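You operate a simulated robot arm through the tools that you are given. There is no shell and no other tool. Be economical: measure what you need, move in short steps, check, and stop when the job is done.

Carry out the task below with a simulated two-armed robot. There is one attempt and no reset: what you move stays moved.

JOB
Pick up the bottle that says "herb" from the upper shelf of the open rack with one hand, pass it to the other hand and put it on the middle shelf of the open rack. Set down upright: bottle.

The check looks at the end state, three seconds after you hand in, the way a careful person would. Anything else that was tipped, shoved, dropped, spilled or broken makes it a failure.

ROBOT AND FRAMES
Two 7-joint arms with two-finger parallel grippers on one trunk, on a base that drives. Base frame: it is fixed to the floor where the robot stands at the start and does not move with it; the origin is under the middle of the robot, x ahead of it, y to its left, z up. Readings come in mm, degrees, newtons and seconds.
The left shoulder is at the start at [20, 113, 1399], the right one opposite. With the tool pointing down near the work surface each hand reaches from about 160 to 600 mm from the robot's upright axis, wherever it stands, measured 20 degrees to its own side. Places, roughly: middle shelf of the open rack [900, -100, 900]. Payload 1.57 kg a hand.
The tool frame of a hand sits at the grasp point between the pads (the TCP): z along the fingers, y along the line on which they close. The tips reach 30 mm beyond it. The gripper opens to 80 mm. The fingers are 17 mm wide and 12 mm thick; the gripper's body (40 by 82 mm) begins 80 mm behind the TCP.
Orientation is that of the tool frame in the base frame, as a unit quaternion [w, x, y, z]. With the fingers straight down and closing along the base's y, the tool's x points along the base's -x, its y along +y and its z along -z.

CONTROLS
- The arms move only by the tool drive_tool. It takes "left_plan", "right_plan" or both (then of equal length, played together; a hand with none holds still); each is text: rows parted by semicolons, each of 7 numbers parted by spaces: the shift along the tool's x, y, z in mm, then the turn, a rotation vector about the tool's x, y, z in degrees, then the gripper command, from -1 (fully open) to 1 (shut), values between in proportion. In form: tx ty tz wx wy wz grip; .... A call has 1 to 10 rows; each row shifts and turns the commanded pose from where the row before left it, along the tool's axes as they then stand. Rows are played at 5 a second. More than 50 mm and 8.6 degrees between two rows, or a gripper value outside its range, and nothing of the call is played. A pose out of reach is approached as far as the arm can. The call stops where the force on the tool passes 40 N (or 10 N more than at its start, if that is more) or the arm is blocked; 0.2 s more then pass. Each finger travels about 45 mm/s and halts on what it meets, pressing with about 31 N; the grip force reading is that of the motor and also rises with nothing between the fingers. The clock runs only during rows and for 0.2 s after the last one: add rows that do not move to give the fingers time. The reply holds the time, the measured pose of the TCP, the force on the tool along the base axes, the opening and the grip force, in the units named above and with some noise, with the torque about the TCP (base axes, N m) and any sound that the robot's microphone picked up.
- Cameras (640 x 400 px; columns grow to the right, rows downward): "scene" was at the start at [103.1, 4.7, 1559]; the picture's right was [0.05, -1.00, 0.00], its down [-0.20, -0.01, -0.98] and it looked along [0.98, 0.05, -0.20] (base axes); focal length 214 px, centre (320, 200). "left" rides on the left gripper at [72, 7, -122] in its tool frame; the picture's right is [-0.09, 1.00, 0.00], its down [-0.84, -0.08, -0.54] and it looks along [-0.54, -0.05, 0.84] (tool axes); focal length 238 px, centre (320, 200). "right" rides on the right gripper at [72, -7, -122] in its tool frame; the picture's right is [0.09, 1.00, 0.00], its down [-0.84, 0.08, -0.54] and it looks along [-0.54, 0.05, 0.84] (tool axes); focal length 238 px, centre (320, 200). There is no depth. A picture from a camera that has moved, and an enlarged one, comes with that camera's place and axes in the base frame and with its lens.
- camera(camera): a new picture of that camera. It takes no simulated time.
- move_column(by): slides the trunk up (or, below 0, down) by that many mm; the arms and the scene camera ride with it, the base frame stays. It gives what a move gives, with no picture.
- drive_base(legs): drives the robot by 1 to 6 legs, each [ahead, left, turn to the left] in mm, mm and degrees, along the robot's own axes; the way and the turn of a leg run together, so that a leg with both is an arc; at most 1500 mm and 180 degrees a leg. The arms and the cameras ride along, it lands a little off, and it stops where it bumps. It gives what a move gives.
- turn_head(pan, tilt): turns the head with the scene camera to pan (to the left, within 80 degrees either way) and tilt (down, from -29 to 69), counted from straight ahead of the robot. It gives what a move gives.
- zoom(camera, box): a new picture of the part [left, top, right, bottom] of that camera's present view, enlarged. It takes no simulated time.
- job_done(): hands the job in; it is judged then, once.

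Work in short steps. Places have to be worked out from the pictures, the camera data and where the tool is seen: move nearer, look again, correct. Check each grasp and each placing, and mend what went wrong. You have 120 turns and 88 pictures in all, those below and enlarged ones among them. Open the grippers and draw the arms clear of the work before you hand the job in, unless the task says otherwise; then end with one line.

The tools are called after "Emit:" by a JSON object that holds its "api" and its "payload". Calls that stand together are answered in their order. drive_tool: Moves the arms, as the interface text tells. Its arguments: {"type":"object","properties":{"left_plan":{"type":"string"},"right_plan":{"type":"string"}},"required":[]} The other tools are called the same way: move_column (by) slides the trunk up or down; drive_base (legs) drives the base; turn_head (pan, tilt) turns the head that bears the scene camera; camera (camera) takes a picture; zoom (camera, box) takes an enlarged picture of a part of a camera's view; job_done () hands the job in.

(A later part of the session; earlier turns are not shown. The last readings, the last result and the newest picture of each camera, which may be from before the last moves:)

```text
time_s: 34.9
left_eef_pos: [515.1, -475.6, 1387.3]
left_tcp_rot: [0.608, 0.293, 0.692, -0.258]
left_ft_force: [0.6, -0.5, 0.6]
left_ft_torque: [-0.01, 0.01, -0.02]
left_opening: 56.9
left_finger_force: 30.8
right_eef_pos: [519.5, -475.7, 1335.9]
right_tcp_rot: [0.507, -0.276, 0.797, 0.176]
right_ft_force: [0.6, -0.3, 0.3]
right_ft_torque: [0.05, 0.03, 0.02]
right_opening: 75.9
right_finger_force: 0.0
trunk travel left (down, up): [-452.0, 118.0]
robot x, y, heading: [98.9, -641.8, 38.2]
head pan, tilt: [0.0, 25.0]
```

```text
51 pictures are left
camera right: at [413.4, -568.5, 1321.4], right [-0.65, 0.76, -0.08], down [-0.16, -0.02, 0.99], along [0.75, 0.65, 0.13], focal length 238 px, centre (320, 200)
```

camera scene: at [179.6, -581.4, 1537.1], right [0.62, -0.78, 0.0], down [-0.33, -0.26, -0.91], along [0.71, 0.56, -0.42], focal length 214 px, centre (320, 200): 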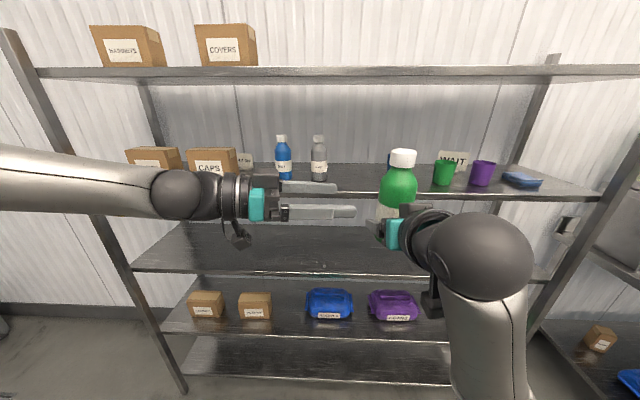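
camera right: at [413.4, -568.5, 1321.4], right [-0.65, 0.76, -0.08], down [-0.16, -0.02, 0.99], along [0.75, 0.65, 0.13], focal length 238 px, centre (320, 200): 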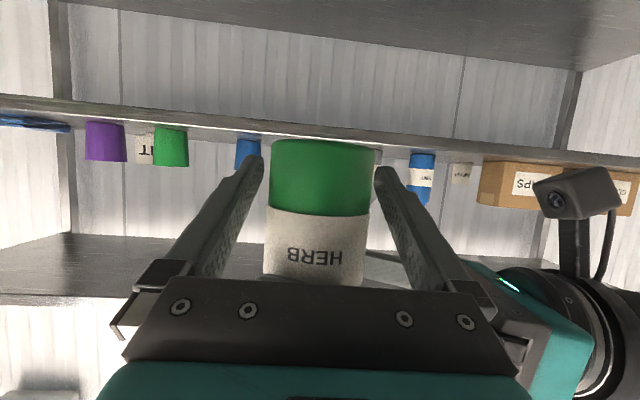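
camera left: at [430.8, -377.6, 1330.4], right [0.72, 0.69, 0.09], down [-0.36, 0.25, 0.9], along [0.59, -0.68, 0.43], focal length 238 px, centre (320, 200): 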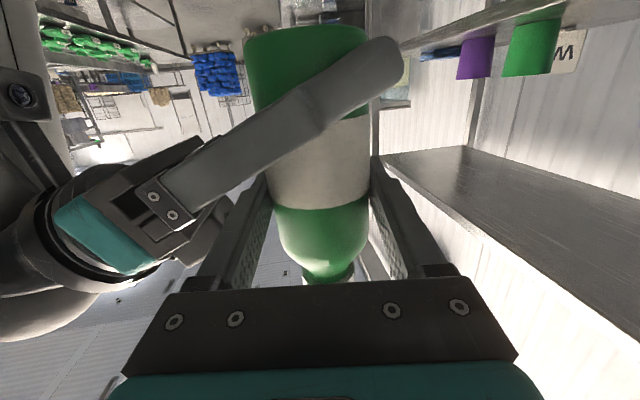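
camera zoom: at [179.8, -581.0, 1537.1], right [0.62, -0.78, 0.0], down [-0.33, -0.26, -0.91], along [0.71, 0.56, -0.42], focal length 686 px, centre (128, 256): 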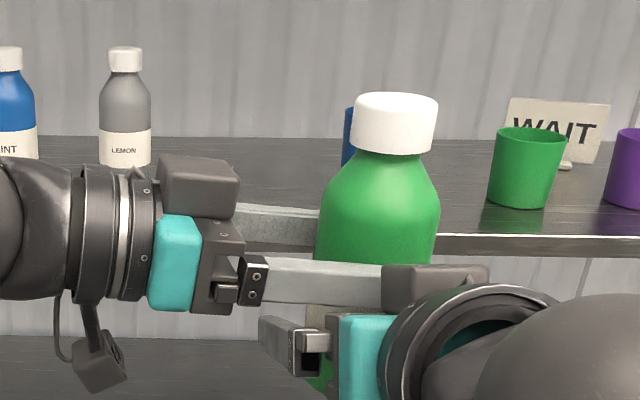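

The left hand now carries HERB. I withdraw the right hand straight back, then right and down, away.

Emit:
{"api": "drive_tool", "payload": {"right_plan": "6 0 -14 0 0 0 -0.9; 10 0 -22 0 0 0 -0.9; 12 0 -27 0 0 0 -0.9; 12 0 -27 0 0 0 -0.9; 0 -40 0 0 0 0 -0.9; 0 -40 0 0 0 0 -0.9; 18 -20 8 0 0 0 -0.9; 18 -20 8 0 0 0 -0.9; 0 0 0 0 0 0 -0.9"}}

Emit:
{"api": "camera", "payload": {"camera": "scene"}}

Emit:
{"api": "camera", "payload": {"camera": "left"}}

Emit:
{"api": "camera", "payload": {"camera": "right"}}

```text
time_s: 36.9
left_eef_pos: [516.0, -475.1, 1384.3]
left_tcp_rot: [0.608, 0.291, 0.693, -0.257]
left_ft_force: [0.4, 0.1, -3.4]
left_ft_torque: [0.13, 0.12, -0.01]
left_opening: 50.6
left_finger_force: 30.4
right_eef_pos: [582.6, -552.0, 1312.7]
right_tcp_rot: [0.509, -0.275, 0.797, 0.175]
right_ft_force: [0.0, 0.1, 0.1]
right_ft_torque: [0.0, 0.04, 0.0]
right_opening: 75.8
right_finger_force: 0.0
right hand out of reach, approached as far as the arm can: row 1, 2, 3, 4, 5, 7
trunk travel left (down, up): [-452.0, 118.0]
robot x, y, heading: [103.1, -645.6, 38.3]
head pan, tilt: [0.0, 25.0]
```

```text
50 pictures are left
camera scene: at [179.8, -580.4, 1537.1], right [0.62, -0.78, 0.0], down [-0.33, -0.26, -0.91], along [0.71, 0.56, -0.42], focal length 214 px, centre (320, 200)
```

scene: 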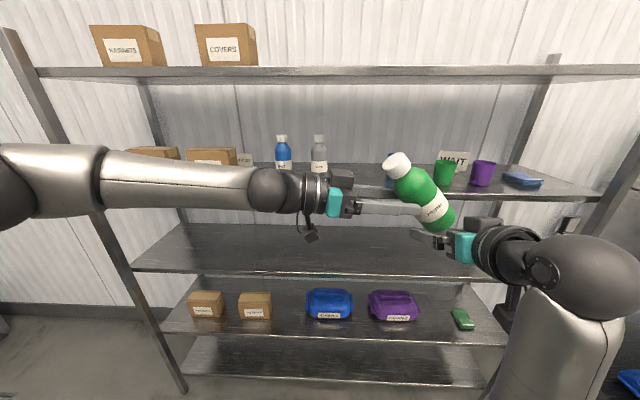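

```text
49 pictures are left
camera left: at [431.5, -376.3, 1329.4], right [0.72, 0.69, 0.09], down [-0.35, 0.25, 0.9], along [0.6, -0.68, 0.43], focal length 238 px, centre (320, 200)
```

left: 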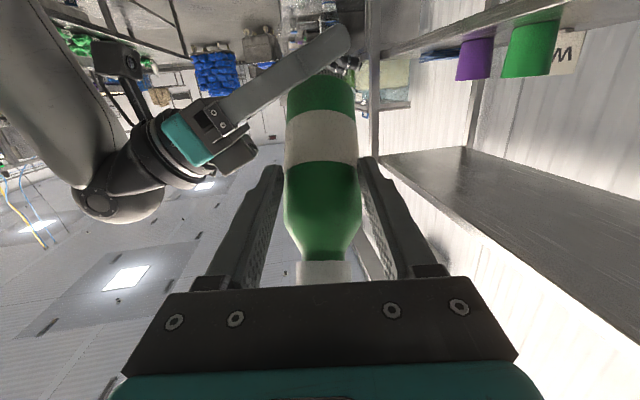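

```text
48 pictures are left
camera right: at [476.1, -644.8, 1297.9], right [-0.65, 0.76, -0.09], down [-0.16, -0.02, 0.99], along [0.75, 0.65, 0.14], focal length 238 px, centre (320, 200)
```

right: 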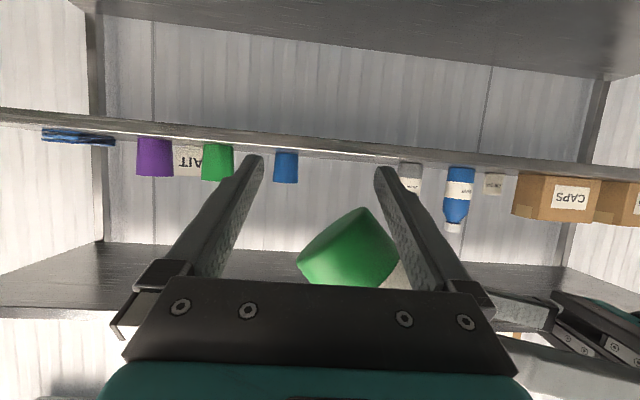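

The right hand couldn't retract (reach limit), so its sideways motion dragged the bottle: HERB is now tilted in the left grip. I stop and examine closely.

Emit:
{"api": "zoom", "payload": {"camera": "scene", "box": [330, 130, 530, 255]}}

Emit:
{"api": "zoom", "payload": {"camera": "left", "box": [220, 20, 440, 300]}}

Emit:
{"api": "zoom", "payload": {"camera": "right", "box": [180, 130, 500, 330]}}

```text
3.20 times, centred on (430, 192) of scene
camera zoom: at [179.8, -580.4, 1537.1], right [0.62, -0.78, 0.0], down [-0.33, -0.26, -0.91], along [0.71, 0.56, -0.42], focal length 686 px, centre (-32, 224)
```

zoom: 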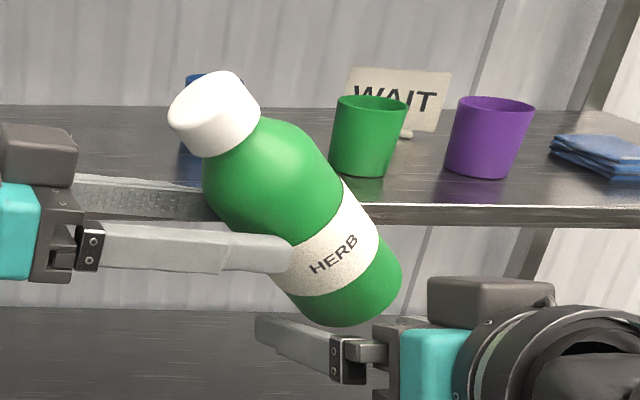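

```text
1.43 times, centred on (330, 160) of left
camera zoom: at [431.5, -376.3, 1329.4], right [0.72, 0.69, 0.09], down [-0.35, 0.25, 0.9], along [0.6, -0.68, 0.43], focal length 340 px, centre (306, 257)
```

zoom: 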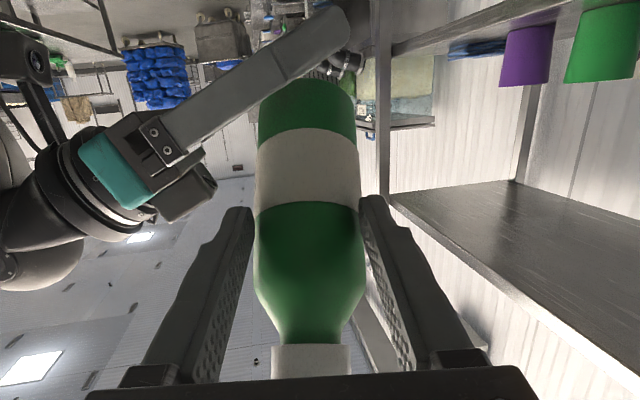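

```text
2.00 times, centred on (340, 230) of right
camera zoom: at [476.1, -644.8, 1297.9], right [-0.65, 0.76, -0.09], down [-0.16, -0.02, 0.99], along [0.75, 0.65, 0.14], focal length 477 px, centre (280, 140)
```

zoom: 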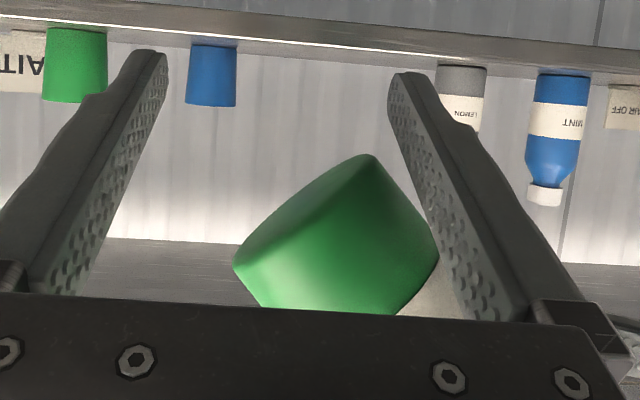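

HERB is pinched near the left fingertips, tilted ~31°. I check whether it creeps by holding still for a second.

Emit:
{"api": "drive_tool", "payload": {"left_plan": "0 0 0 0 0 0 1; 0 0 0 0 0 0 1; 0 0 0 0 0 0 1; 0 0 0 0 0 0 1; 0 0 0 0 0 0 1"}}

Emit:
{"api": "zoom", "payload": {"camera": "scene", "box": [330, 130, 530, 255]}}

```text
time_s: 38.1
left_eef_pos: [515.2, -475.5, 1386.5]
left_tcp_rot: [0.608, 0.292, 0.692, -0.257]
left_ft_force: [-0.6, 0.5, -2.5]
left_ft_torque: [0.1, 0.07, -0.01]
left_opening: 50.2
left_finger_force: 30.6
right_eef_pos: [581.7, -550.9, 1311.8]
right_tcp_rot: [0.508, -0.277, 0.797, 0.176]
right_ft_force: [0.4, -0.6, 0.3]
right_ft_torque: [0.0, -0.02, 0.01]
right_opening: 75.9
right_finger_force: 0.1
trunk travel left (down, up): [-452.0, 118.0]
robot x, y, heading: [99.1, -639.1, 38.4]
head pan, tilt: [0.0, 25.0]
```

```text
3.20 times, centred on (430, 192) of scene
camera zoom: at [179.8, -581.0, 1537.1], right [0.62, -0.78, 0.0], down [-0.33, -0.26, -0.91], along [0.71, 0.56, -0.42], focal length 686 px, centre (-32, 224)
```

zoom: 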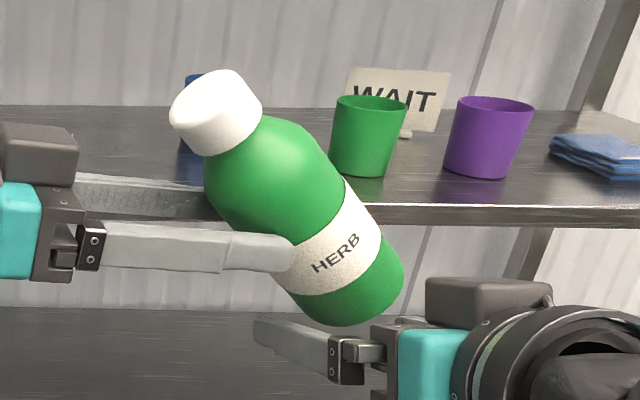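

HERB creeps slightly, so I must act efficiently: roll the right hand to match the bottle's tilt (~34°) below it so it can regrasp the base firmly.

Emit:
{"api": "drive_tool", "payload": {"right_plan": "0 -2 0 0 0 -8.5 -1; 0 -2 0 0 0 -8.5 -1; 0 -2 0 0 0 -8.5 -1; 0 -2 0 0 0 -8.5 -1"}}

Emit:
{"api": "camera", "payload": {"camera": "right"}}

Emit:
{"api": "zoom", "payload": {"camera": "scene", "box": [330, 130, 530, 255]}}

```text
time_s: 39.1
left_eef_pos: [516.1, -475.7, 1386.5]
left_tcp_rot: [0.608, 0.292, 0.692, -0.257]
left_ft_force: [-0.4, 0.1, -4.1]
left_ft_torque: [0.08, 0.09, -0.03]
left_opening: 50.2
left_finger_force: 31.2
right_eef_pos: [587.1, -558.2, 1313.2]
right_tcp_rot: [0.536, -0.5, 0.68, 0.021]
right_ft_force: [-0.1, -0.6, 0.1]
right_ft_torque: [-0.02, 0.0, 0.01]
right_opening: 79.9
right_finger_force: 0.0
trunk travel left (down, up): [-452.0, 118.0]
robot x, y, heading: [100.4, -643.1, 38.5]
head pan, tilt: [0.0, 25.0]
```

```text
43 pictures are left
camera right: at [511.1, -677.2, 1312.7], right [-0.69, 0.44, -0.58], down [-0.5, 0.28, 0.82], along [0.52, 0.85, 0.02], focal length 238 px, centre (320, 200)
```

right: 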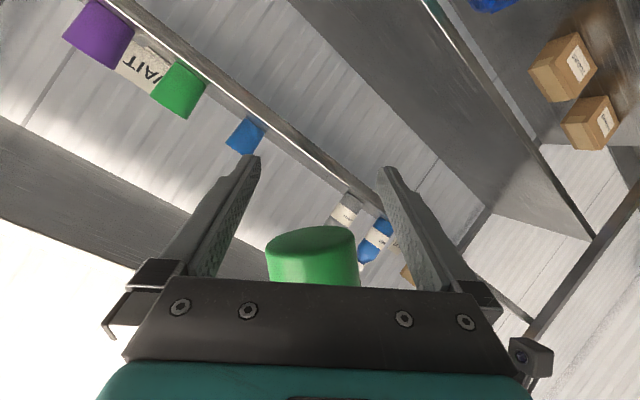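

```text
3.20 times, centred on (430, 192) of scene
camera zoom: at [180.0, -581.3, 1537.1], right [0.62, -0.78, 0.0], down [-0.33, -0.26, -0.91], along [0.71, 0.56, -0.42], focal length 686 px, centre (-32, 224)
```

zoom: 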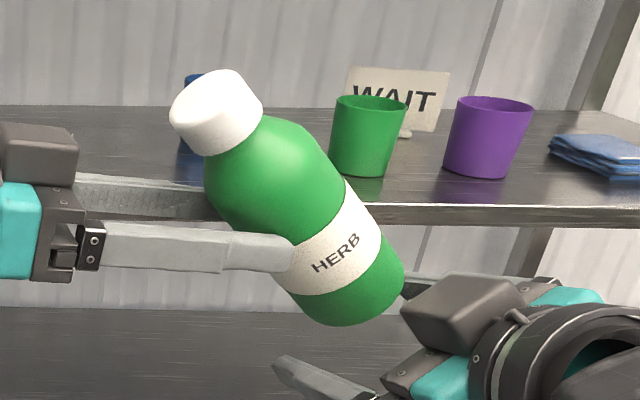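

Rolled well; the bottle base is centred (y≈−3) and about 50 mm "up" in the tool frame. I move up onto it.

Emit:
{"api": "drive_tool", "payload": {"right_plan": "-12 -1.5 -2.5 0 0 0 -1; -12 -1.5 -2.5 0 0 0 -1; -12 0 -2.5 0 0 0 -1; -12 0 -2.5 0 0 0 -1"}}

Emit:
{"api": "camera", "payload": {"camera": "right"}}

Emit:
{"api": "zoom", "payload": {"camera": "scene", "box": [330, 130, 530, 255]}}

```text
time_s: 40.1
left_eef_pos: [516.1, -475.6, 1386.1]
left_tcp_rot: [0.608, 0.292, 0.692, -0.257]
left_ft_force: [0.7, 0.7, -3.2]
left_ft_torque: [0.12, 0.12, -0.01]
left_opening: 50.1
left_finger_force: 30.6
right_eef_pos: [578.5, -532.4, 1356.0]
right_tcp_rot: [0.536, -0.498, 0.681, 0.02]
right_ft_force: [-0.6, 0.9, 0.0]
right_ft_torque: [0.02, 0.01, -0.01]
right_opening: 79.8
right_finger_force: 0.1
trunk travel left (down, up): [-452.0, 118.0]
robot x, y, heading: [96.9, -645.9, 38.3]
head pan, tilt: [0.0, 25.0]
```

```text
41 pictures are left
camera right: at [501.9, -652.3, 1355.4], right [-0.69, 0.44, -0.57], down [-0.5, 0.28, 0.82], along [0.52, 0.85, 0.02], focal length 238 px, centre (320, 200)
```

right: 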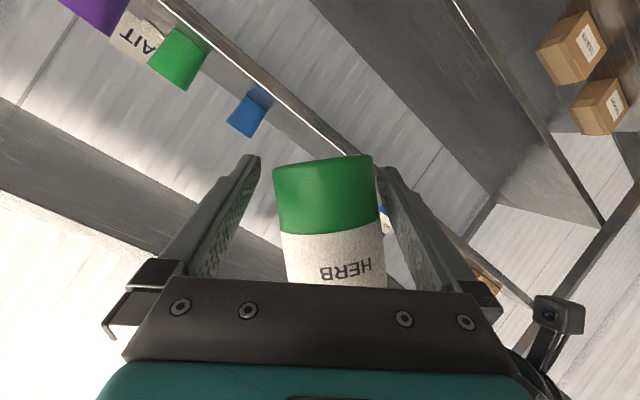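

```text
3.20 times, centred on (430, 192) of scene
camera zoom: at [179.8, -580.7, 1537.1], right [0.62, -0.78, 0.0], down [-0.33, -0.26, -0.91], along [0.71, 0.56, -0.42], focal length 686 px, centre (-32, 224)
```

zoom: 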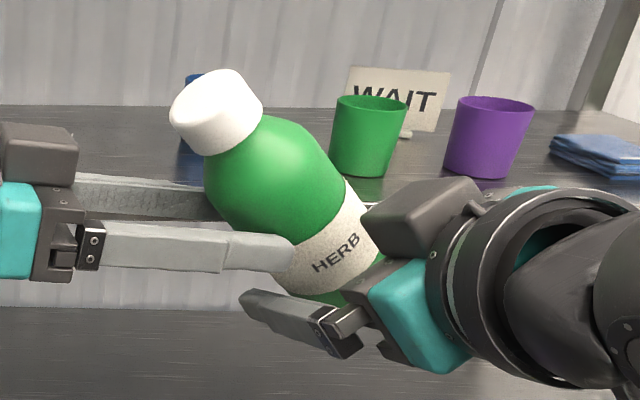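

Bottle tilt is really ~45° (camera-perspective check), so I roll 10° more, shift 3 mm, then close the right gripper on the base.

Emit:
{"api": "drive_tool", "payload": {"right_plan": "0 1.5 0 0 0 -5 -1; 0 1.5 0 0 0 -5 -1; 0 0 0 0 0 0 -0.6; 0 0 0 0 0 0 -0.2; 0 0 0 0 0 0 1; 0 0 0 0 0 0 1"}}

Emit:
{"api": "camera", "payload": {"camera": "right"}}

Emit:
{"api": "zoom", "payload": {"camera": "scene", "box": [330, 130, 530, 255]}}

```text
time_s: 41.5
left_eef_pos: [516.4, -476.1, 1386.6]
left_tcp_rot: [0.608, 0.292, 0.692, -0.257]
left_ft_force: [1.1, -0.4, -2.7]
left_ft_torque: [0.17, 0.24, 0.01]
left_opening: 50.1
left_finger_force: 30.6
right_eef_pos: [577.5, -531.5, 1352.8]
right_tcp_rot: [0.536, -0.555, 0.635, -0.027]
right_ft_force: [-1.4, 0.8, 0.4]
right_ft_torque: [-0.14, -0.16, 0.04]
right_opening: 57.3
right_finger_force: 31.5
trunk travel left (down, up): [-452.0, 118.0]
robot x, y, heading: [99.3, -641.2, 38.1]
head pan, tilt: [0.0, 25.0]
```

```text
39 pictures are left
camera right: at [508.5, -655.8, 1361.3], right [-0.66, 0.31, -0.69], down [-0.6, 0.34, 0.73], along [0.46, 0.89, -0.04], focal length 238 px, centre (320, 200)
```

right: 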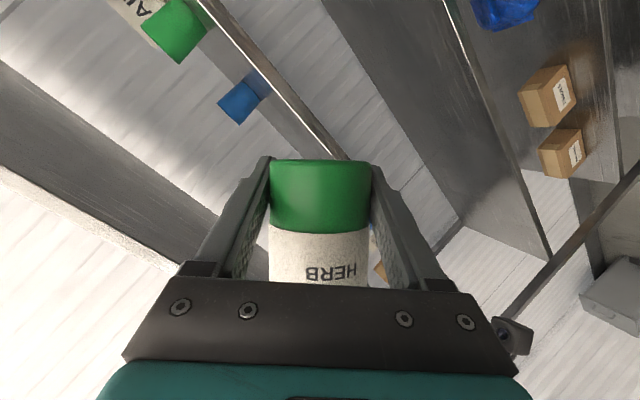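

```text
3.20 times, centred on (430, 192) of scene
camera zoom: at [179.8, -581.0, 1537.1], right [0.62, -0.78, 0.0], down [-0.33, -0.26, -0.91], along [0.71, 0.56, -0.42], focal length 686 px, centre (-32, 224)
```

zoom: 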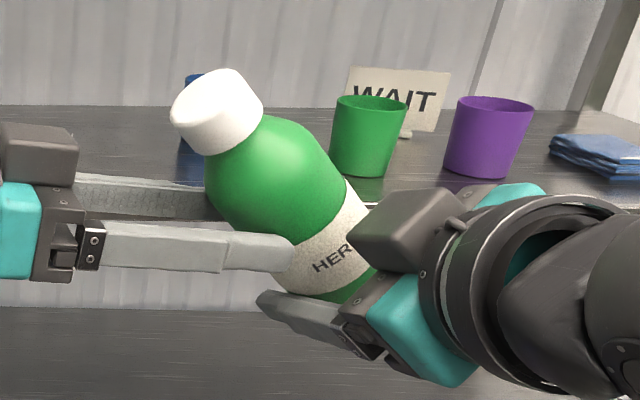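

Right holds the base securely (57.3 mm). Open the left and back it off along its own axis.

Emit:
{"api": "drive_tool", "payload": {"left_plan": "0 0 0 0 0 0 -0.2; 0 0 0 0 0 0 -0.7; 0 0 0 0 0 0 -0.7; 1 0 -15 0 0 0 -0.7; 2 0 -30 0 0 0 -0.7; 2 0 -30 0 0 0 -0.7; 0 0 0 0 0 0 -0.7"}}

Emit:
{"api": "camera", "payload": {"camera": "scene"}}

Emit:
{"api": "camera", "payload": {"camera": "right"}}

```text
time_s: 43.1
left_eef_pos: [462.7, -420.6, 1388.9]
left_tcp_rot: [0.608, 0.293, 0.691, -0.258]
left_ft_force: [-0.8, 0.6, 0.1]
left_ft_torque: [-0.01, -0.03, -0.02]
left_opening: 67.9
left_finger_force: 0.1
right_eef_pos: [576.9, -531.7, 1353.4]
right_tcp_rot: [0.537, -0.554, 0.636, -0.027]
right_ft_force: [0.0, 0.1, 0.6]
right_ft_torque: [-0.06, -0.07, 0.03]
right_opening: 57.2
right_finger_force: 31.1
trunk travel left (down, up): [-452.0, 118.0]
robot x, y, heading: [101.6, -642.5, 38.5]
head pan, tilt: [0.0, 25.0]
```

```text
37 pictures are left
camera scene: at [180.4, -581.3, 1537.1], right [0.62, -0.78, 0.0], down [-0.33, -0.26, -0.91], along [0.71, 0.56, -0.42], focal length 214 px, centre (320, 200)
```

scene: 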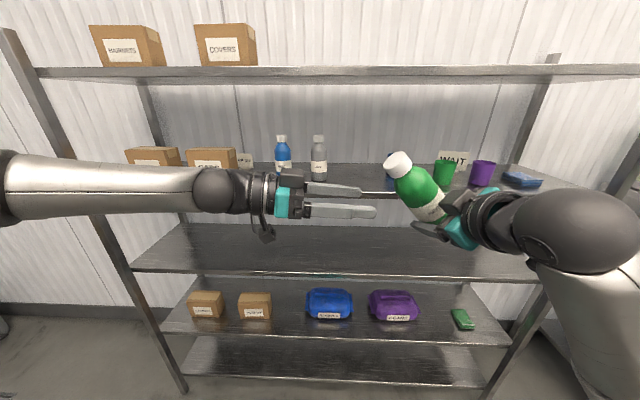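

```text
36 pictures are left
camera right: at [509.0, -656.1, 1361.2], right [-0.66, 0.31, -0.69], down [-0.6, 0.34, 0.73], along [0.46, 0.89, -0.04], focal length 238 px, centre (320, 200)
```

right: 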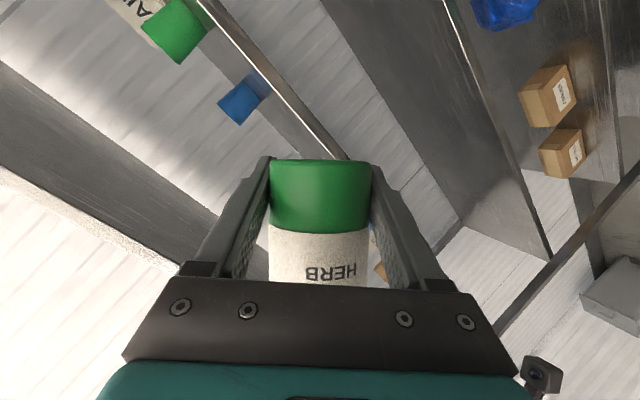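

Right alone holds HERB at its tilt. I unroll the right hand 47° (plus 3° pitch) to bring the bottle upright.

Emit:
{"api": "drive_tool", "payload": {"right_plan": "0 0 0 0 0 7.8 1; 0 0 0 0 0 7.8 1; 0 0 0 0 0 7.8 1; 0 0 0 0 0 7.8 1; 0 0 0 0 0 7.8 1; 0 0 0 0 0 8 1; 0 0 0 0 -3.2 0 1; 0 0 0 0 0 0 1"}}

Emit:
{"api": "camera", "payload": {"camera": "scene"}}

Emit:
{"api": "camera", "payload": {"camera": "left"}}

Emit:
{"api": "camera", "payload": {"camera": "right"}}

```text
time_s: 44.9
left_eef_pos: [463.2, -422.3, 1389.6]
left_tcp_rot: [0.608, 0.292, 0.692, -0.257]
left_ft_force: [0.8, 0.2, -0.3]
left_ft_torque: [0.0, 0.0, 0.01]
left_opening: 68.3
left_finger_force: 0.1
right_eef_pos: [578.1, -530.5, 1353.1]
right_tcp_rot: [0.524, -0.249, 0.79, 0.196]
right_ft_force: [0.9, 0.2, -3.0]
right_ft_torque: [0.01, -0.05, 0.02]
right_opening: 57.4
right_finger_force: 31.1
trunk travel left (down, up): [-452.0, 118.0]
robot x, y, heading: [99.9, -641.7, 38.2]
head pan, tilt: [0.0, 25.0]
```

```text
35 pictures are left
camera scene: at [180.0, -580.7, 1537.1], right [0.62, -0.78, 0.0], down [-0.33, -0.26, -0.91], along [0.71, 0.56, -0.42], focal length 214 px, centre (320, 200)
```

scene: 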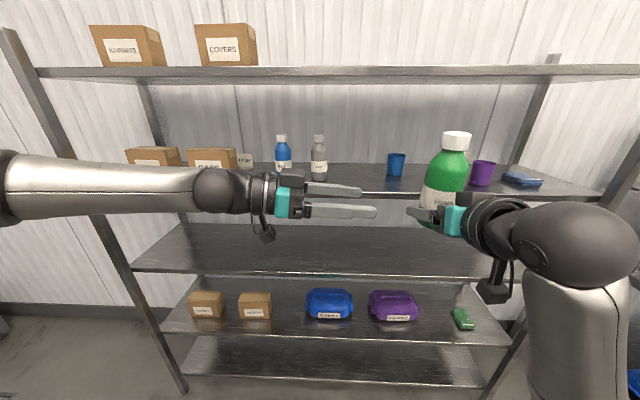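

```text
34 pictures are left
camera left: at [379.0, -323.0, 1333.1], right [0.72, 0.69, 0.09], down [-0.35, 0.25, 0.9], along [0.59, -0.68, 0.43], focal length 238 px, centre (320, 200)
```

left: 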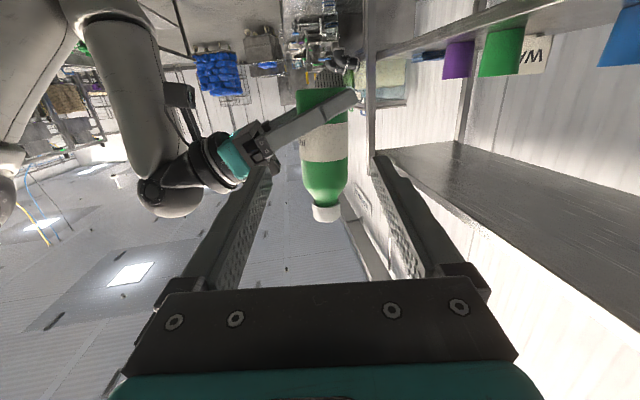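

```text
33 pictures are left
camera right: at [469.6, -620.2, 1330.6], right [-0.63, 0.78, -0.04], down [-0.17, -0.09, 0.98], along [0.76, 0.62, 0.19], focal length 238 px, centre (320, 200)
```

right: 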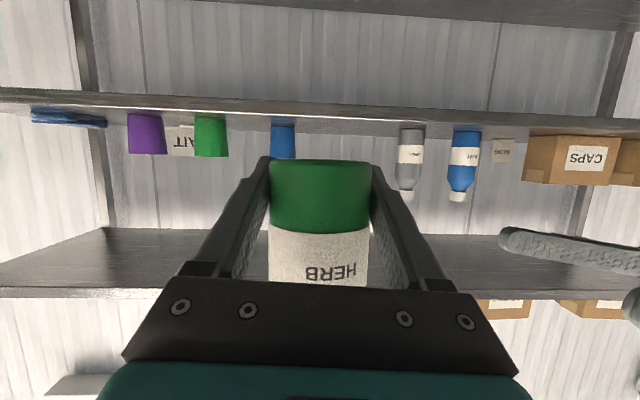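

Recovered: HERB is upright in the right hand (gripped ~16 mm above its base, base z≈1337). I pitch the left to ~22° down, raise 19 mm, and advance 90 mm for a clean second handover.

Emit:
{"api": "drive_tool", "payload": {"left_plan": "-8.8 2.2 -2 0 7.5 0 -0.7; -8.8 2.2 -3 0 7.5 0 -0.7; -11.4 0 27.7 0 0 0 -0.7; -11.4 0 27.7 0 0 0 -0.7; -11.4 0 27.7 0 0 0 -0.7; 0 0 0 0 0 0 -0.7"}}

Emit:
{"api": "camera", "payload": {"camera": "left"}}

Emit:
{"api": "zoom", "payload": {"camera": "scene", "box": [330, 120, 530, 245]}}

```text
time_s: 46.3
left_eef_pos: [528.5, -482.9, 1408.2]
left_tcp_rot: [0.512, 0.323, 0.766, -0.216]
left_ft_force: [0.4, 0.6, 0.2]
left_ft_torque: [-0.01, 0.01, -0.01]
left_opening: 68.2
left_finger_force: 0.0
right_eef_pos: [576.8, -531.0, 1353.2]
right_tcp_rot: [0.525, -0.25, 0.789, 0.196]
right_ft_force: [0.2, -0.1, -2.6]
right_ft_torque: [0.03, -0.02, -0.02]
right_opening: 57.2
right_finger_force: 31.0
trunk travel left (down, up): [-452.0, 118.0]
robot x, y, heading: [99.1, -642.9, 38.4]
head pan, tilt: [0.0, 25.0]
```

```text
32 pictures are left
camera left: at [437.8, -376.9, 1388.3], right [0.74, 0.67, 0.08], down [-0.18, 0.08, 0.98], along [0.65, -0.74, 0.18], focal length 238 px, centre (320, 200)
```

left: 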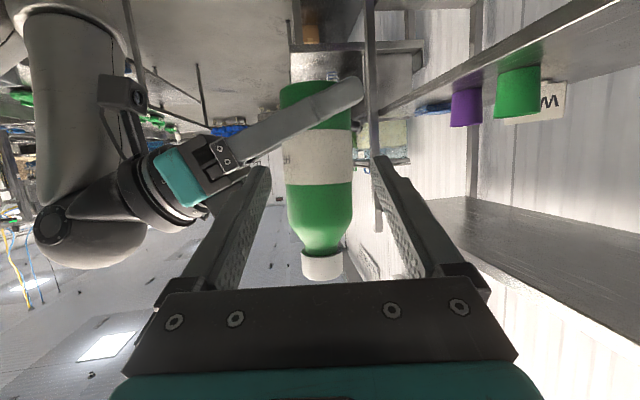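

```text
3.20 times, centred on (430, 182) of scene
camera zoom: at [179.1, -580.5, 1537.2], right [0.62, -0.78, 0.0], down [-0.33, -0.26, -0.91], along [0.71, 0.56, -0.42], focal length 686 px, centre (-32, 256)
```

zoom: 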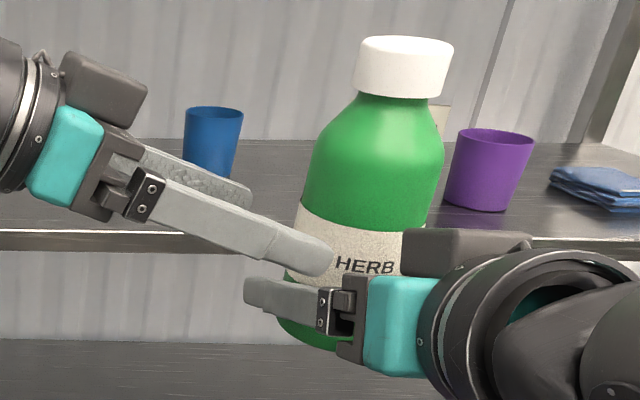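

Centred within ~2 mm; 68 mm to go. Advance 66 mm level.

Emit:
{"api": "drive_tool", "payload": {"left_plan": "-8.3 -0.5 20.4 0 0 0 -0.7; -8.3 -0.5 20.4 0 0 0 -0.7; -8.3 0 20.4 0 0 0 -0.7; 0 0 0 0 0 0 -0.7"}}

Emit:
{"api": "camera", "payload": {"camera": "left"}}

Emit:
{"api": "zoom", "payload": {"camera": "scene", "box": [330, 120, 530, 245]}}

```text
time_s: 47.3
left_eef_pos: [574.0, -529.9, 1407.9]
left_tcp_rot: [0.513, 0.322, 0.765, -0.217]
left_ft_force: [0.2, 0.0, 0.9]
left_ft_torque: [0.01, 0.0, -0.01]
left_opening: 68.1
left_finger_force: 0.1
right_eef_pos: [577.5, -531.2, 1353.0]
right_tcp_rot: [0.525, -0.25, 0.789, 0.196]
right_ft_force: [0.4, -0.4, -2.4]
right_ft_torque: [-0.04, -0.01, -0.04]
right_opening: 57.0
right_finger_force: 30.7
trunk travel left (down, up): [-452.0, 118.0]
robot x, y, heading: [101.2, -642.5, 38.3]
head pan, tilt: [0.0, 25.0]
```

```text
30 pictures are left
camera left: at [483.3, -424.3, 1386.5], right [0.74, 0.67, 0.08], down [-0.18, 0.08, 0.98], along [0.65, -0.74, 0.18], focal length 238 px, centre (320, 200)
```

left: 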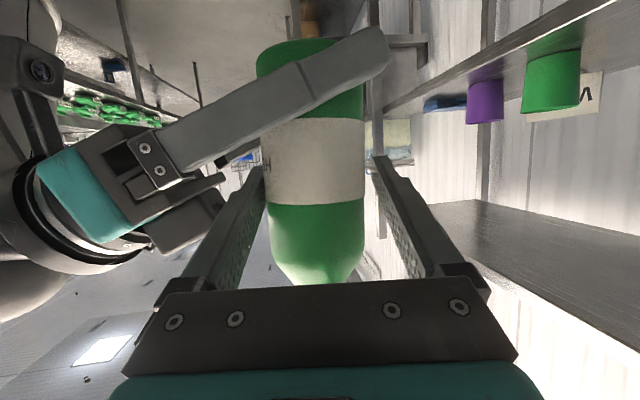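

```text
3.20 times, centred on (430, 182) of scene
camera zoom: at [179.4, -580.5, 1537.1], right [0.62, -0.78, 0.0], down [-0.33, -0.26, -0.91], along [0.71, 0.56, -0.42], focal length 686 px, centre (-32, 256)
```

zoom: 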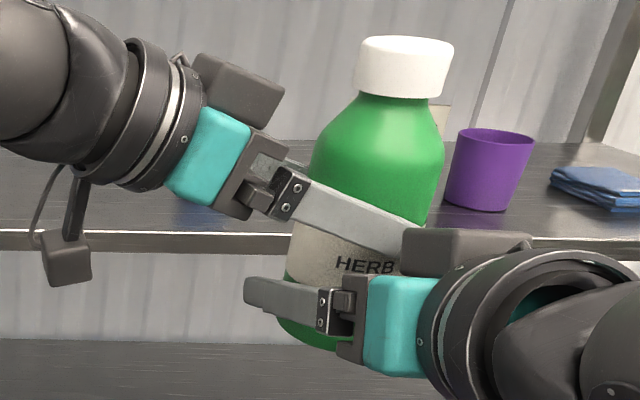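

Well seated, no contact. Close the left gripper.

Emit:
{"api": "drive_tool", "payload": {"left_plan": "0 0 0 0 0 0 -0.5; 0 0 0 0 0 0 -0.45; 0 0 0 0 0 0 0.2; 0 0 0 0 0 0 1; 0 0 0 0 0 0 1; 0 0 0 0 0 0 1"}}

```text
time_s: 48.7
left_eef_pos: [574.3, -532.4, 1406.4]
left_tcp_rot: [0.512, 0.325, 0.764, -0.22]
left_ft_force: [-12.8, -12.5, 1.8]
left_ft_torque: [0.35, 0.39, 0.14]
left_opening: 57.6
left_finger_force: 30.9
right_eef_pos: [579.4, -530.8, 1351.4]
right_tcp_rot: [0.525, -0.251, 0.789, 0.196]
right_ft_force: [11.6, 12.0, -5.3]
right_ft_torque: [-0.95, 0.23, -0.18]
right_opening: 57.2
right_finger_force: 31.0
trunk travel left (down, up): [-452.0, 118.0]
robot x, y, heading: [98.3, -643.8, 38.1]
head pan, tilt: [0.0, 25.0]
```

Mutual load ≈17 N along the left's y; relieve by −3 mm.

Emit:
{"api": "drive_tool", "payload": {"left_plan": "0 -1.5 0 0 0 0 1; 0 -1.5 0 0 0 0 1; 0 0 0 0 0 0 1"}}

```text
time_s: 49.5
left_eef_pos: [573.0, -532.3, 1408.5]
left_tcp_rot: [0.513, 0.324, 0.765, -0.216]
left_ft_force: [2.2, -9.3, -0.4]
left_ft_torque: [0.39, -0.28, -0.21]
left_opening: 57.7
left_finger_force: 30.9
right_eef_pos: [576.1, -530.3, 1353.5]
right_tcp_rot: [0.526, -0.251, 0.789, 0.196]
right_ft_force: [-1.3, 9.5, -0.7]
right_ft_torque: [-0.93, 0.2, 0.15]
right_opening: 57.2
right_finger_force: 30.9
trunk travel left (down, up): [-452.0, 118.0]
robot x, y, heading: [102.0, -640.6, 38.7]
head pan, tilt: [0.0, 25.0]
```

Small residual left; trim once more, then open the right gripper in place.

Emit:
{"api": "drive_tool", "payload": {"left_plan": "-0.6 -0.8 1.4 0 0 0 1; 0 0 0 0 0 0 1"}}

Emit:
{"api": "drive_tool", "payload": {"right_plan": "0 0 0 0 0 0 -0.3; 0 0 0 0 0 0 -0.7; 0 0 0 0 0 0 -1; 0 0 0 0 0 0 -1; 0 0 0 0 0 0 -1"}}

Emit:
{"api": "camera", "payload": {"camera": "right"}}

```text
time_s: 50.1
left_eef_pos: [572.5, -532.3, 1407.6]
left_tcp_rot: [0.513, 0.322, 0.766, -0.215]
left_ft_force: [4.0, -2.5, -2.8]
left_ft_torque: [0.54, -0.37, -0.12]
left_opening: 57.2
left_finger_force: 30.8
right_eef_pos: [579.0, -530.9, 1353.8]
right_tcp_rot: [0.526, -0.25, 0.789, 0.196]
right_ft_force: [-3.7, 1.9, 2.3]
right_ft_torque: [-0.66, 0.13, 0.1]
right_opening: 57.1
right_finger_force: 30.4
trunk travel left (down, up): [-452.0, 118.0]
robot x, y, heading: [99.6, -644.2, 38.4]
head pan, tilt: [0.0, 25.0]
```

```text
time_s: 51.3
left_eef_pos: [573.4, -533.4, 1407.9]
left_tcp_rot: [0.513, 0.323, 0.766, -0.216]
left_ft_force: [-0.2, -0.2, -0.7]
left_ft_torque: [0.01, -0.01, -0.02]
left_opening: 57.2
left_finger_force: 30.5
right_eef_pos: [578.1, -530.8, 1352.8]
right_tcp_rot: [0.526, -0.251, 0.789, 0.197]
right_ft_force: [0.7, 0.8, 1.1]
right_ft_torque: [0.03, 0.02, 0.01]
right_opening: 80.0
right_finger_force: 0.0
trunk travel left (down, up): [-452.0, 118.0]
robot x, y, heading: [97.4, -643.2, 38.3]
head pan, tilt: [0.0, 25.0]
```

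```text
28 pictures are left
camera right: at [469.5, -620.5, 1330.7], right [-0.63, 0.78, -0.04], down [-0.17, -0.09, 0.98], along [0.76, 0.62, 0.19], focal length 238 px, centre (320, 200)
```

right: 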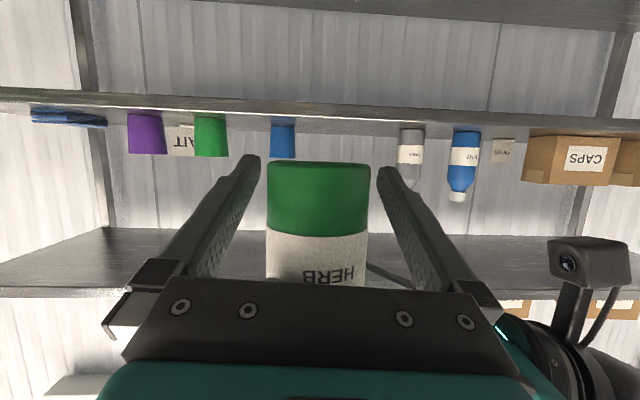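

HERB is free of the right fingers. This time I drop the right hand straight down below the bottle, in small checked steps.

Emit:
{"api": "drive_tool", "payload": {"right_plan": "9.2 0 3.8 0 0 0 -1; 9.2 0 3.8 0 0 0 -1; 9.2 0 3.8 0 0 0 -1"}}

```text
time_s: 52.1
left_eef_pos: [571.1, -534.6, 1408.7]
left_tcp_rot: [0.513, 0.323, 0.766, -0.216]
left_ft_force: [-0.6, -0.4, 0.5]
left_ft_torque: [-0.02, -0.02, 0.0]
left_opening: 57.4
left_finger_force: 31.1
right_eef_pos: [577.2, -530.3, 1322.8]
right_tcp_rot: [0.525, -0.251, 0.789, 0.197]
right_ft_force: [0.7, -0.6, -1.3]
right_ft_torque: [-0.02, 0.01, 0.05]
right_opening: 80.2
right_finger_force: 0.0
trunk travel left (down, up): [-452.0, 118.0]
robot x, y, heading: [94.5, -644.2, 38.4]
head pan, tilt: [0.0, 25.0]
```

Straight down works. Continue down 70 mm more.

Emit:
{"api": "drive_tool", "payload": {"right_plan": "16.2 0 6.6 0 0 0 -1; 16.2 0 6.6 0 0 0 -1; 16.2 0 6.6 0 0 0 -1; 16.2 0 6.6 0 0 0 -1"}}

Emit:
{"api": "camera", "payload": {"camera": "scene"}}

Emit:
{"api": "camera", "payload": {"camera": "left"}}

```text
time_s: 53.1
left_eef_pos: [571.5, -534.4, 1408.4]
left_tcp_rot: [0.512, 0.324, 0.765, -0.217]
left_ft_force: [0.5, -0.4, 0.3]
left_ft_torque: [0.05, 0.04, -0.03]
left_opening: 57.1
left_finger_force: 31.1
right_eef_pos: [574.8, -526.4, 1254.7]
right_tcp_rot: [0.525, -0.25, 0.789, 0.196]
right_ft_force: [0.0, 0.3, 0.5]
right_ft_torque: [0.0, -0.01, 0.01]
right_opening: 80.1
right_finger_force: 0.0
trunk travel left (down, up): [-452.0, 118.0]
robot x, y, heading: [96.8, -644.4, 38.7]
head pan, tilt: [0.0, 25.0]
```

```text
27 pictures are left
camera scene: at [179.7, -581.1, 1537.1], right [0.62, -0.78, 0.0], down [-0.33, -0.26, -0.91], along [0.71, 0.56, -0.42], focal length 214 px, centre (320, 200)
```

scene: 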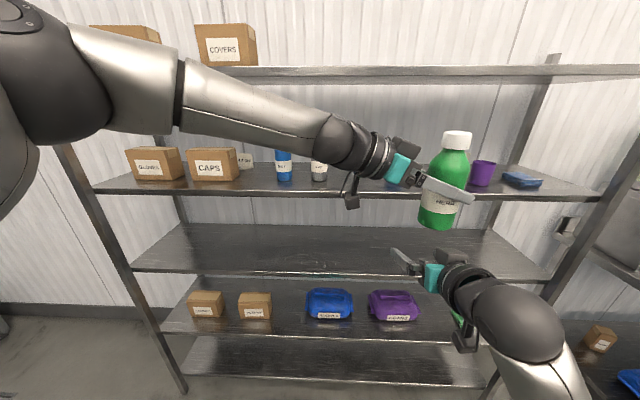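

```text
26 pictures are left
camera left: at [481.7, -428.4, 1387.7], right [0.74, 0.67, 0.08], down [-0.18, 0.08, 0.98], along [0.65, -0.74, 0.18], focal length 238 px, centre (320, 200)
```

left: 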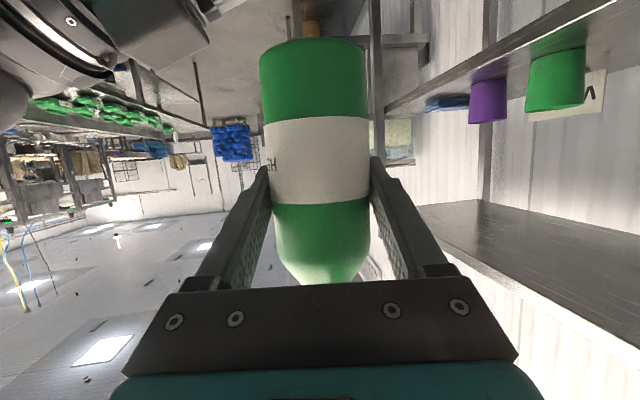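

Left holds HERB upright and well seated. Now I move the right hand rightwards and fold it pointing down, close to the body, clear of the rack.

Emit:
{"api": "drive_tool", "payload": {"right_plan": "0 -40 0 0 0 0 -1; 0 -40 0 0 0 0 -1; 0 -40 0 0 0 0 -1; 7 0 -16.6 0 8 0 -1; 9.3 0 -15.4 0 8 0 -1; 11.3 0 -14 0 8 0 -1; 13.2 0 -12.3 0 8 0 -1; 14.7 0 -10.3 0 8 0 -1; 16 0 -8.2 0 8 0 -1; 17 0 -5.9 0 8 0 -1"}}

Emit:
{"api": "camera", "payload": {"camera": "scene"}}

```text
time_s: 55.3
left_eef_pos: [573.1, -533.8, 1408.2]
left_tcp_rot: [0.512, 0.323, 0.766, -0.217]
left_ft_force: [-0.6, -0.4, 0.6]
left_ft_torque: [0.0, -0.02, -0.02]
left_opening: 57.0
left_finger_force: 31.5
right_eef_pos: [546.3, -700.8, 1244.8]
right_tcp_rot: [0.092, -0.313, 0.944, 0.056]
right_ft_force: [0.5, -0.6, 0.3]
right_ft_torque: [0.0, 0.03, -0.01]
right_opening: 80.1
right_finger_force: 0.0
trunk travel left (down, up): [-452.0, 118.0]
robot x, y, heading: [98.2, -645.0, 38.4]
head pan, tilt: [0.0, 25.0]
```

```text
25 pictures are left
camera scene: at [179.9, -580.9, 1537.1], right [0.62, -0.78, 0.0], down [-0.33, -0.26, -0.91], along [0.71, 0.56, -0.42], focal length 214 px, centre (320, 200)
```

scene: 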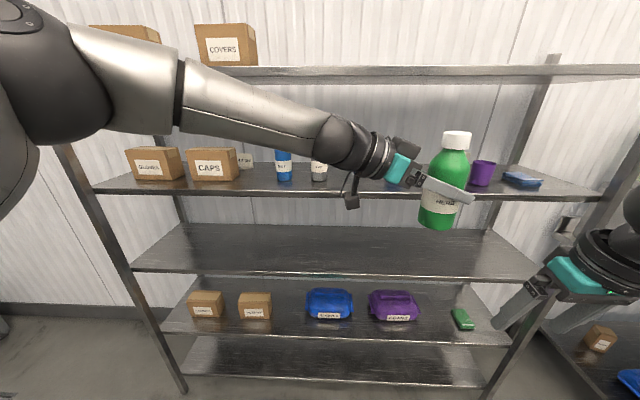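

Right arm is folded clear. Now I yaw the left hand back toward the rack (CCW) while moving left, keeping the bottle upright; first half.

Emit:
{"api": "drive_tool", "payload": {"left_plan": "8.9 5.5 -21.8 -7.4 0 -3.04 1; 8.6 8.7 -20.9 -7.4 0 -3.04 1; 8 11.8 -19.5 -7.4 0 -3.04 1; 7.3 14.6 -17.9 -7.4 0 -3.04 1; 6.5 17.2 -15.8 -7.4 0 -3.04 1; 0 0 0 0 0 0 1"}}

Emit:
{"api": "camera", "payload": {"camera": "scene"}}

```text
time_s: 56.7
left_eef_pos: [509.3, -429.6, 1409.8]
left_tcp_rot: [0.555, 0.041, 0.83, -0.027]
left_ft_force: [0.6, -0.3, -2.0]
left_ft_torque: [-0.01, 0.03, 0.03]
left_opening: 56.9
left_finger_force: 30.8
right_eef_pos: [547.9, -700.2, 1246.6]
right_tcp_rot: [0.093, -0.313, 0.943, 0.057]
right_ft_force: [1.1, -0.1, 0.1]
right_ft_torque: [-0.01, 0.02, 0.02]
right_opening: 79.8
right_finger_force: 0.1
trunk travel left (down, up): [-452.0, 118.0]
robot x, y, heading: [102.3, -640.9, 38.4]
head pan, tilt: [0.0, 25.0]
```

```text
24 pictures are left
camera scene: at [180.2, -581.4, 1537.1], right [0.62, -0.78, 0.0], down [-0.33, -0.26, -0.91], along [0.71, 0.56, -0.42], focal length 214 px, centre (320, 200)
```

scene: 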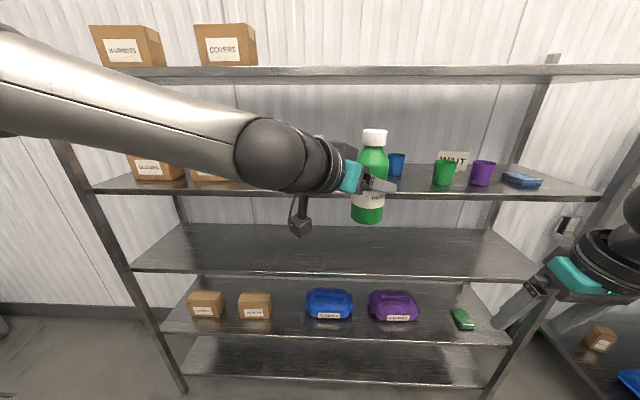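

Smooth; the bottle stays upright. Second half of the yaw.

Emit:
{"api": "drive_tool", "payload": {"left_plan": "5.5 19.4 -13.4 -7.4 0 -3.04 1; 4.4 21.2 -10.8 -7.4 0 -3.04 1; 3.3 22.6 -8 -7.4 0 -3.04 1; 2 23.6 -5 -7.4 0 -3.04 1; 0.8 24.1 -1.9 -7.4 0 -3.04 1; 0 0 0 0 0 0 1"}}

Emit:
{"api": "camera", "payload": {"camera": "scene"}}

```text
time_s: 58.1
left_eef_pos: [447.6, -327.1, 1409.4]
left_tcp_rot: [0.532, -0.245, 0.794, 0.164]
left_ft_force: [0.8, 0.1, -3.0]
left_ft_torque: [0.01, -0.02, 0.01]
left_opening: 56.7
left_finger_force: 31.0
right_eef_pos: [547.6, -701.9, 1245.6]
right_tcp_rot: [0.093, -0.312, 0.944, 0.055]
right_ft_force: [0.1, -0.5, 1.0]
right_ft_torque: [0.02, 0.01, -0.01]
right_opening: 80.0
right_finger_force: 0.1
trunk travel left (down, up): [-452.0, 118.0]
robot x, y, heading: [98.5, -642.4, 38.4]
head pan, tilt: [0.0, 25.0]
```

```text
23 pictures are left
camera scene: at [179.8, -581.0, 1537.1], right [0.62, -0.78, 0.0], down [-0.33, -0.26, -0.91], along [0.71, 0.56, -0.42], focal length 214 px, centre (320, 200)
```

scene: 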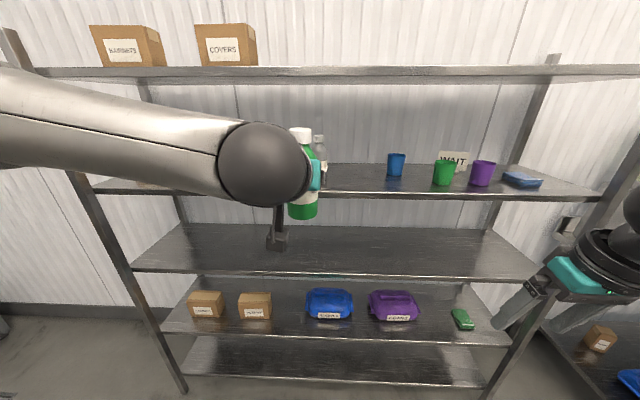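

Bottle is at ahead 469 / left 31. Lower the trunk 400 mm (robot is well away from the rack), then look at the middle shelf.

Emit:
{"api": "move_column", "payload": {"by": -400}}

Emit:
{"api": "camera", "payload": {"camera": "scene"}}

Emit:
{"api": "camera", "payload": {"camera": "left"}}

```text
time_s: 62.0
left_eef_pos: [448.5, -326.3, 1009.7]
left_tcp_rot: [0.532, -0.244, 0.794, 0.164]
left_ft_force: [-0.1, -0.4, -3.5]
left_ft_torque: [0.0, -0.02, 0.0]
left_opening: 56.8
left_finger_force: 30.9
right_eef_pos: [547.3, -699.1, 846.1]
right_tcp_rot: [0.092, -0.313, 0.944, 0.055]
right_ft_force: [-0.2, -0.6, 0.2]
right_ft_torque: [0.05, 0.02, 0.02]
right_opening: 80.1
right_finger_force: 0.1
trunk travel left (down, up): [-52.0, 518.0]
robot x, y, heading: [99.6, -649.1, 38.2]
head pan, tilt: [0.0, 25.0]
```

```text
22 pictures are left
camera scene: at [179.7, -580.9, 1137.2], right [0.62, -0.78, 0.0], down [-0.33, -0.26, -0.91], along [0.71, 0.56, -0.42], focal length 214 px, centre (320, 200)
```

scene: 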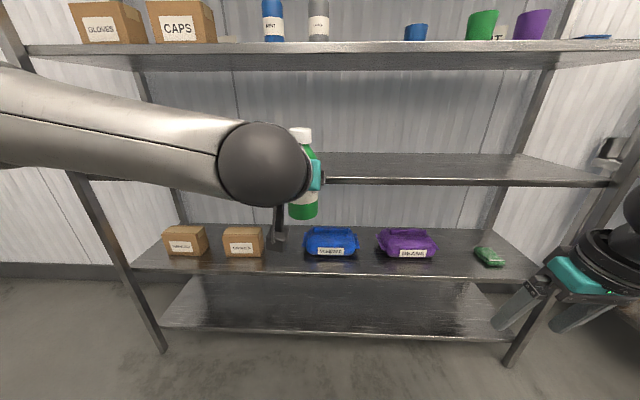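

```text
21 pictures are left
camera left: at [330.3, -399.3, 989.0], right [-0.53, 0.84, 0.09], down [-0.11, -0.17, 0.98], along [0.84, 0.51, 0.18], focal length 238 px, centre (320, 200)
```

left: 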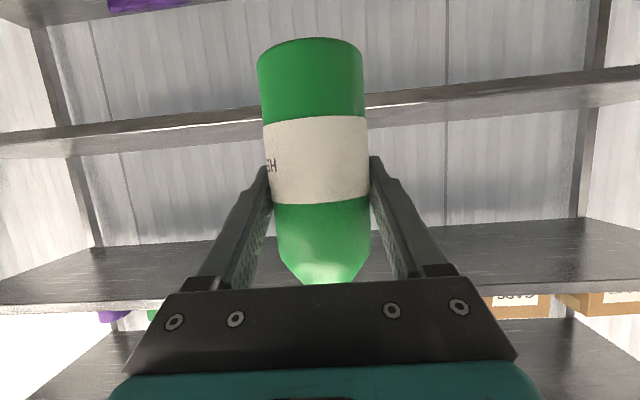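

Two views 400 mm apart give the middle shelf top z≈900 and its edge ≈755 mm ahead; bottle bottom is ≈939, so 38 mm clearance. Drive 100 mm left and 255 mm forward (bottle still just outside/at the edge).

Emit:
{"api": "drive_base", "payload": {"legs": [[0, 100, 0], [255, 0, 0]]}}

Emit:
{"api": "camera", "payload": {"camera": "scene"}}

Emit:
{"api": "camera", "payload": {"camera": "left"}}

```text
time_s: 64.6
left_eef_pos: [587.0, -86.7, 1008.4]
left_tcp_rot: [0.532, -0.245, 0.794, 0.164]
left_ft_force: [0.1, -0.6, -3.6]
left_ft_torque: [-0.01, 0.0, -0.03]
left_opening: 57.0
left_finger_force: 31.2
right_eef_pos: [686.7, -459.4, 845.0]
right_tcp_rot: [0.092, -0.315, 0.943, 0.056]
right_ft_force: [0.0, -0.2, -0.5]
right_ft_torque: [-0.02, 0.0, 0.01]
right_opening: 79.9
right_finger_force: 0.1
trunk travel left (down, up): [-52.0, 518.0]
robot x, y, heading: [242.9, -403.7, 38.7]
head pan, tilt: [0.0, 25.0]
```

```text
20 pictures are left
camera scene: at [320.3, -341.6, 1137.1], right [0.62, -0.78, 0.0], down [-0.33, -0.26, -0.91], along [0.71, 0.56, -0.42], focal length 214 px, centre (320, 200)
```

scene: 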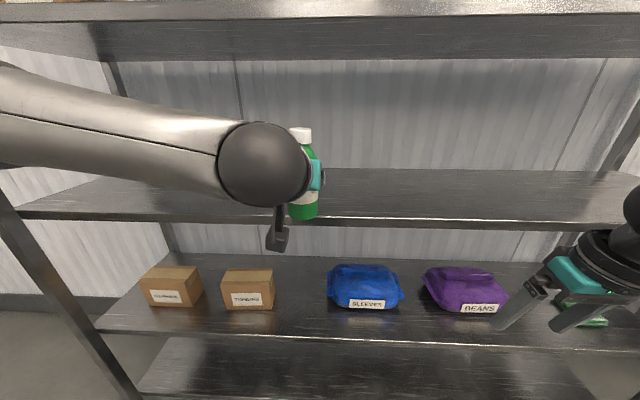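

```text
19 pictures are left
camera left: at [470.4, -159.6, 988.9], right [-0.53, 0.84, 0.09], down [-0.11, -0.17, 0.98], along [0.84, 0.51, 0.18], focal length 238 px, centre (320, 200)
```

left: 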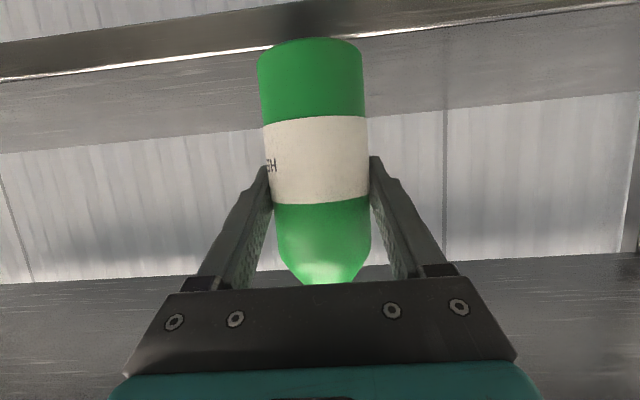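

Edge is ≈514 mm ahead, bottle at 467. Extend the left arm 150 mm level (35 mm above the shelf).

Emit:
{"api": "drive_tool", "payload": {"left_plan": "-7.6 0 18.5 0 0 0 1; -11.4 0 27.7 0 0 0 1; -11.4 0 27.7 0 0 0 1; -11.4 0 27.7 0 0 0 1; -11.4 0 27.7 0 0 0 1; -3.8 0 9.2 0 0 0 1; 0 0 0 0 0 0 1"}}

Emit:
{"api": "camera", "payload": {"camera": "left"}}

Emit:
{"api": "camera", "payload": {"camera": "scene"}}

```text
time_s: 66.2
left_eef_pos: [710.3, -0.8, 1010.8]
left_tcp_rot: [0.531, -0.245, 0.794, 0.164]
left_ft_force: [-0.3, 0.2, -3.1]
left_ft_torque: [-0.01, 0.0, 0.01]
left_opening: 56.7
left_finger_force: 31.2
right_eef_pos: [687.8, -459.4, 845.4]
right_tcp_rot: [0.092, -0.315, 0.943, 0.056]
right_ft_force: [-0.3, 0.1, 0.0]
right_ft_torque: [0.02, 0.03, 0.0]
right_opening: 80.1
right_finger_force: 0.1
trunk travel left (down, up): [-52.0, 518.0]
robot x, y, heading: [238.7, -406.7, 38.8]
head pan, tilt: [0.0, 25.0]
```

```text
18 pictures are left
camera left: at [592.9, -73.7, 989.2], right [-0.53, 0.84, 0.09], down [-0.11, -0.17, 0.98], along [0.84, 0.51, 0.18], focal length 238 px, centre (320, 200)
```

left: 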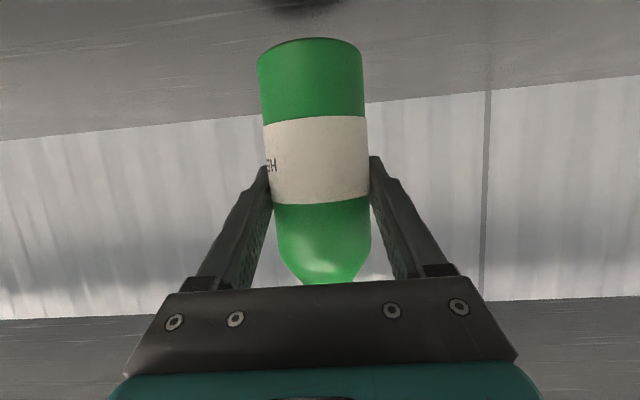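

```text
17 pictures are left
camera scene: at [320.3, -341.6, 1137.1], right [0.62, -0.78, 0.0], down [-0.33, -0.26, -0.91], along [0.71, 0.56, -0.42], focal length 214 px, centre (320, 200)
```

scene: 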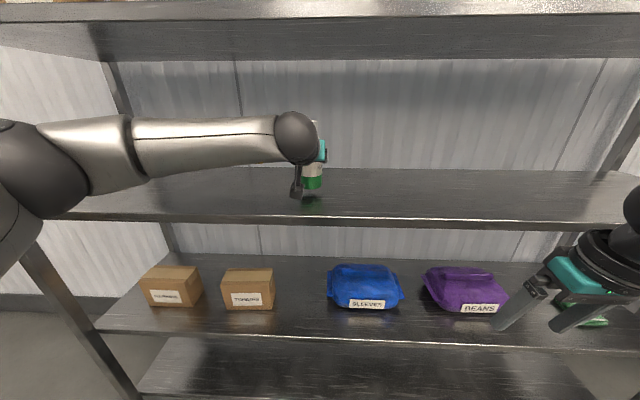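

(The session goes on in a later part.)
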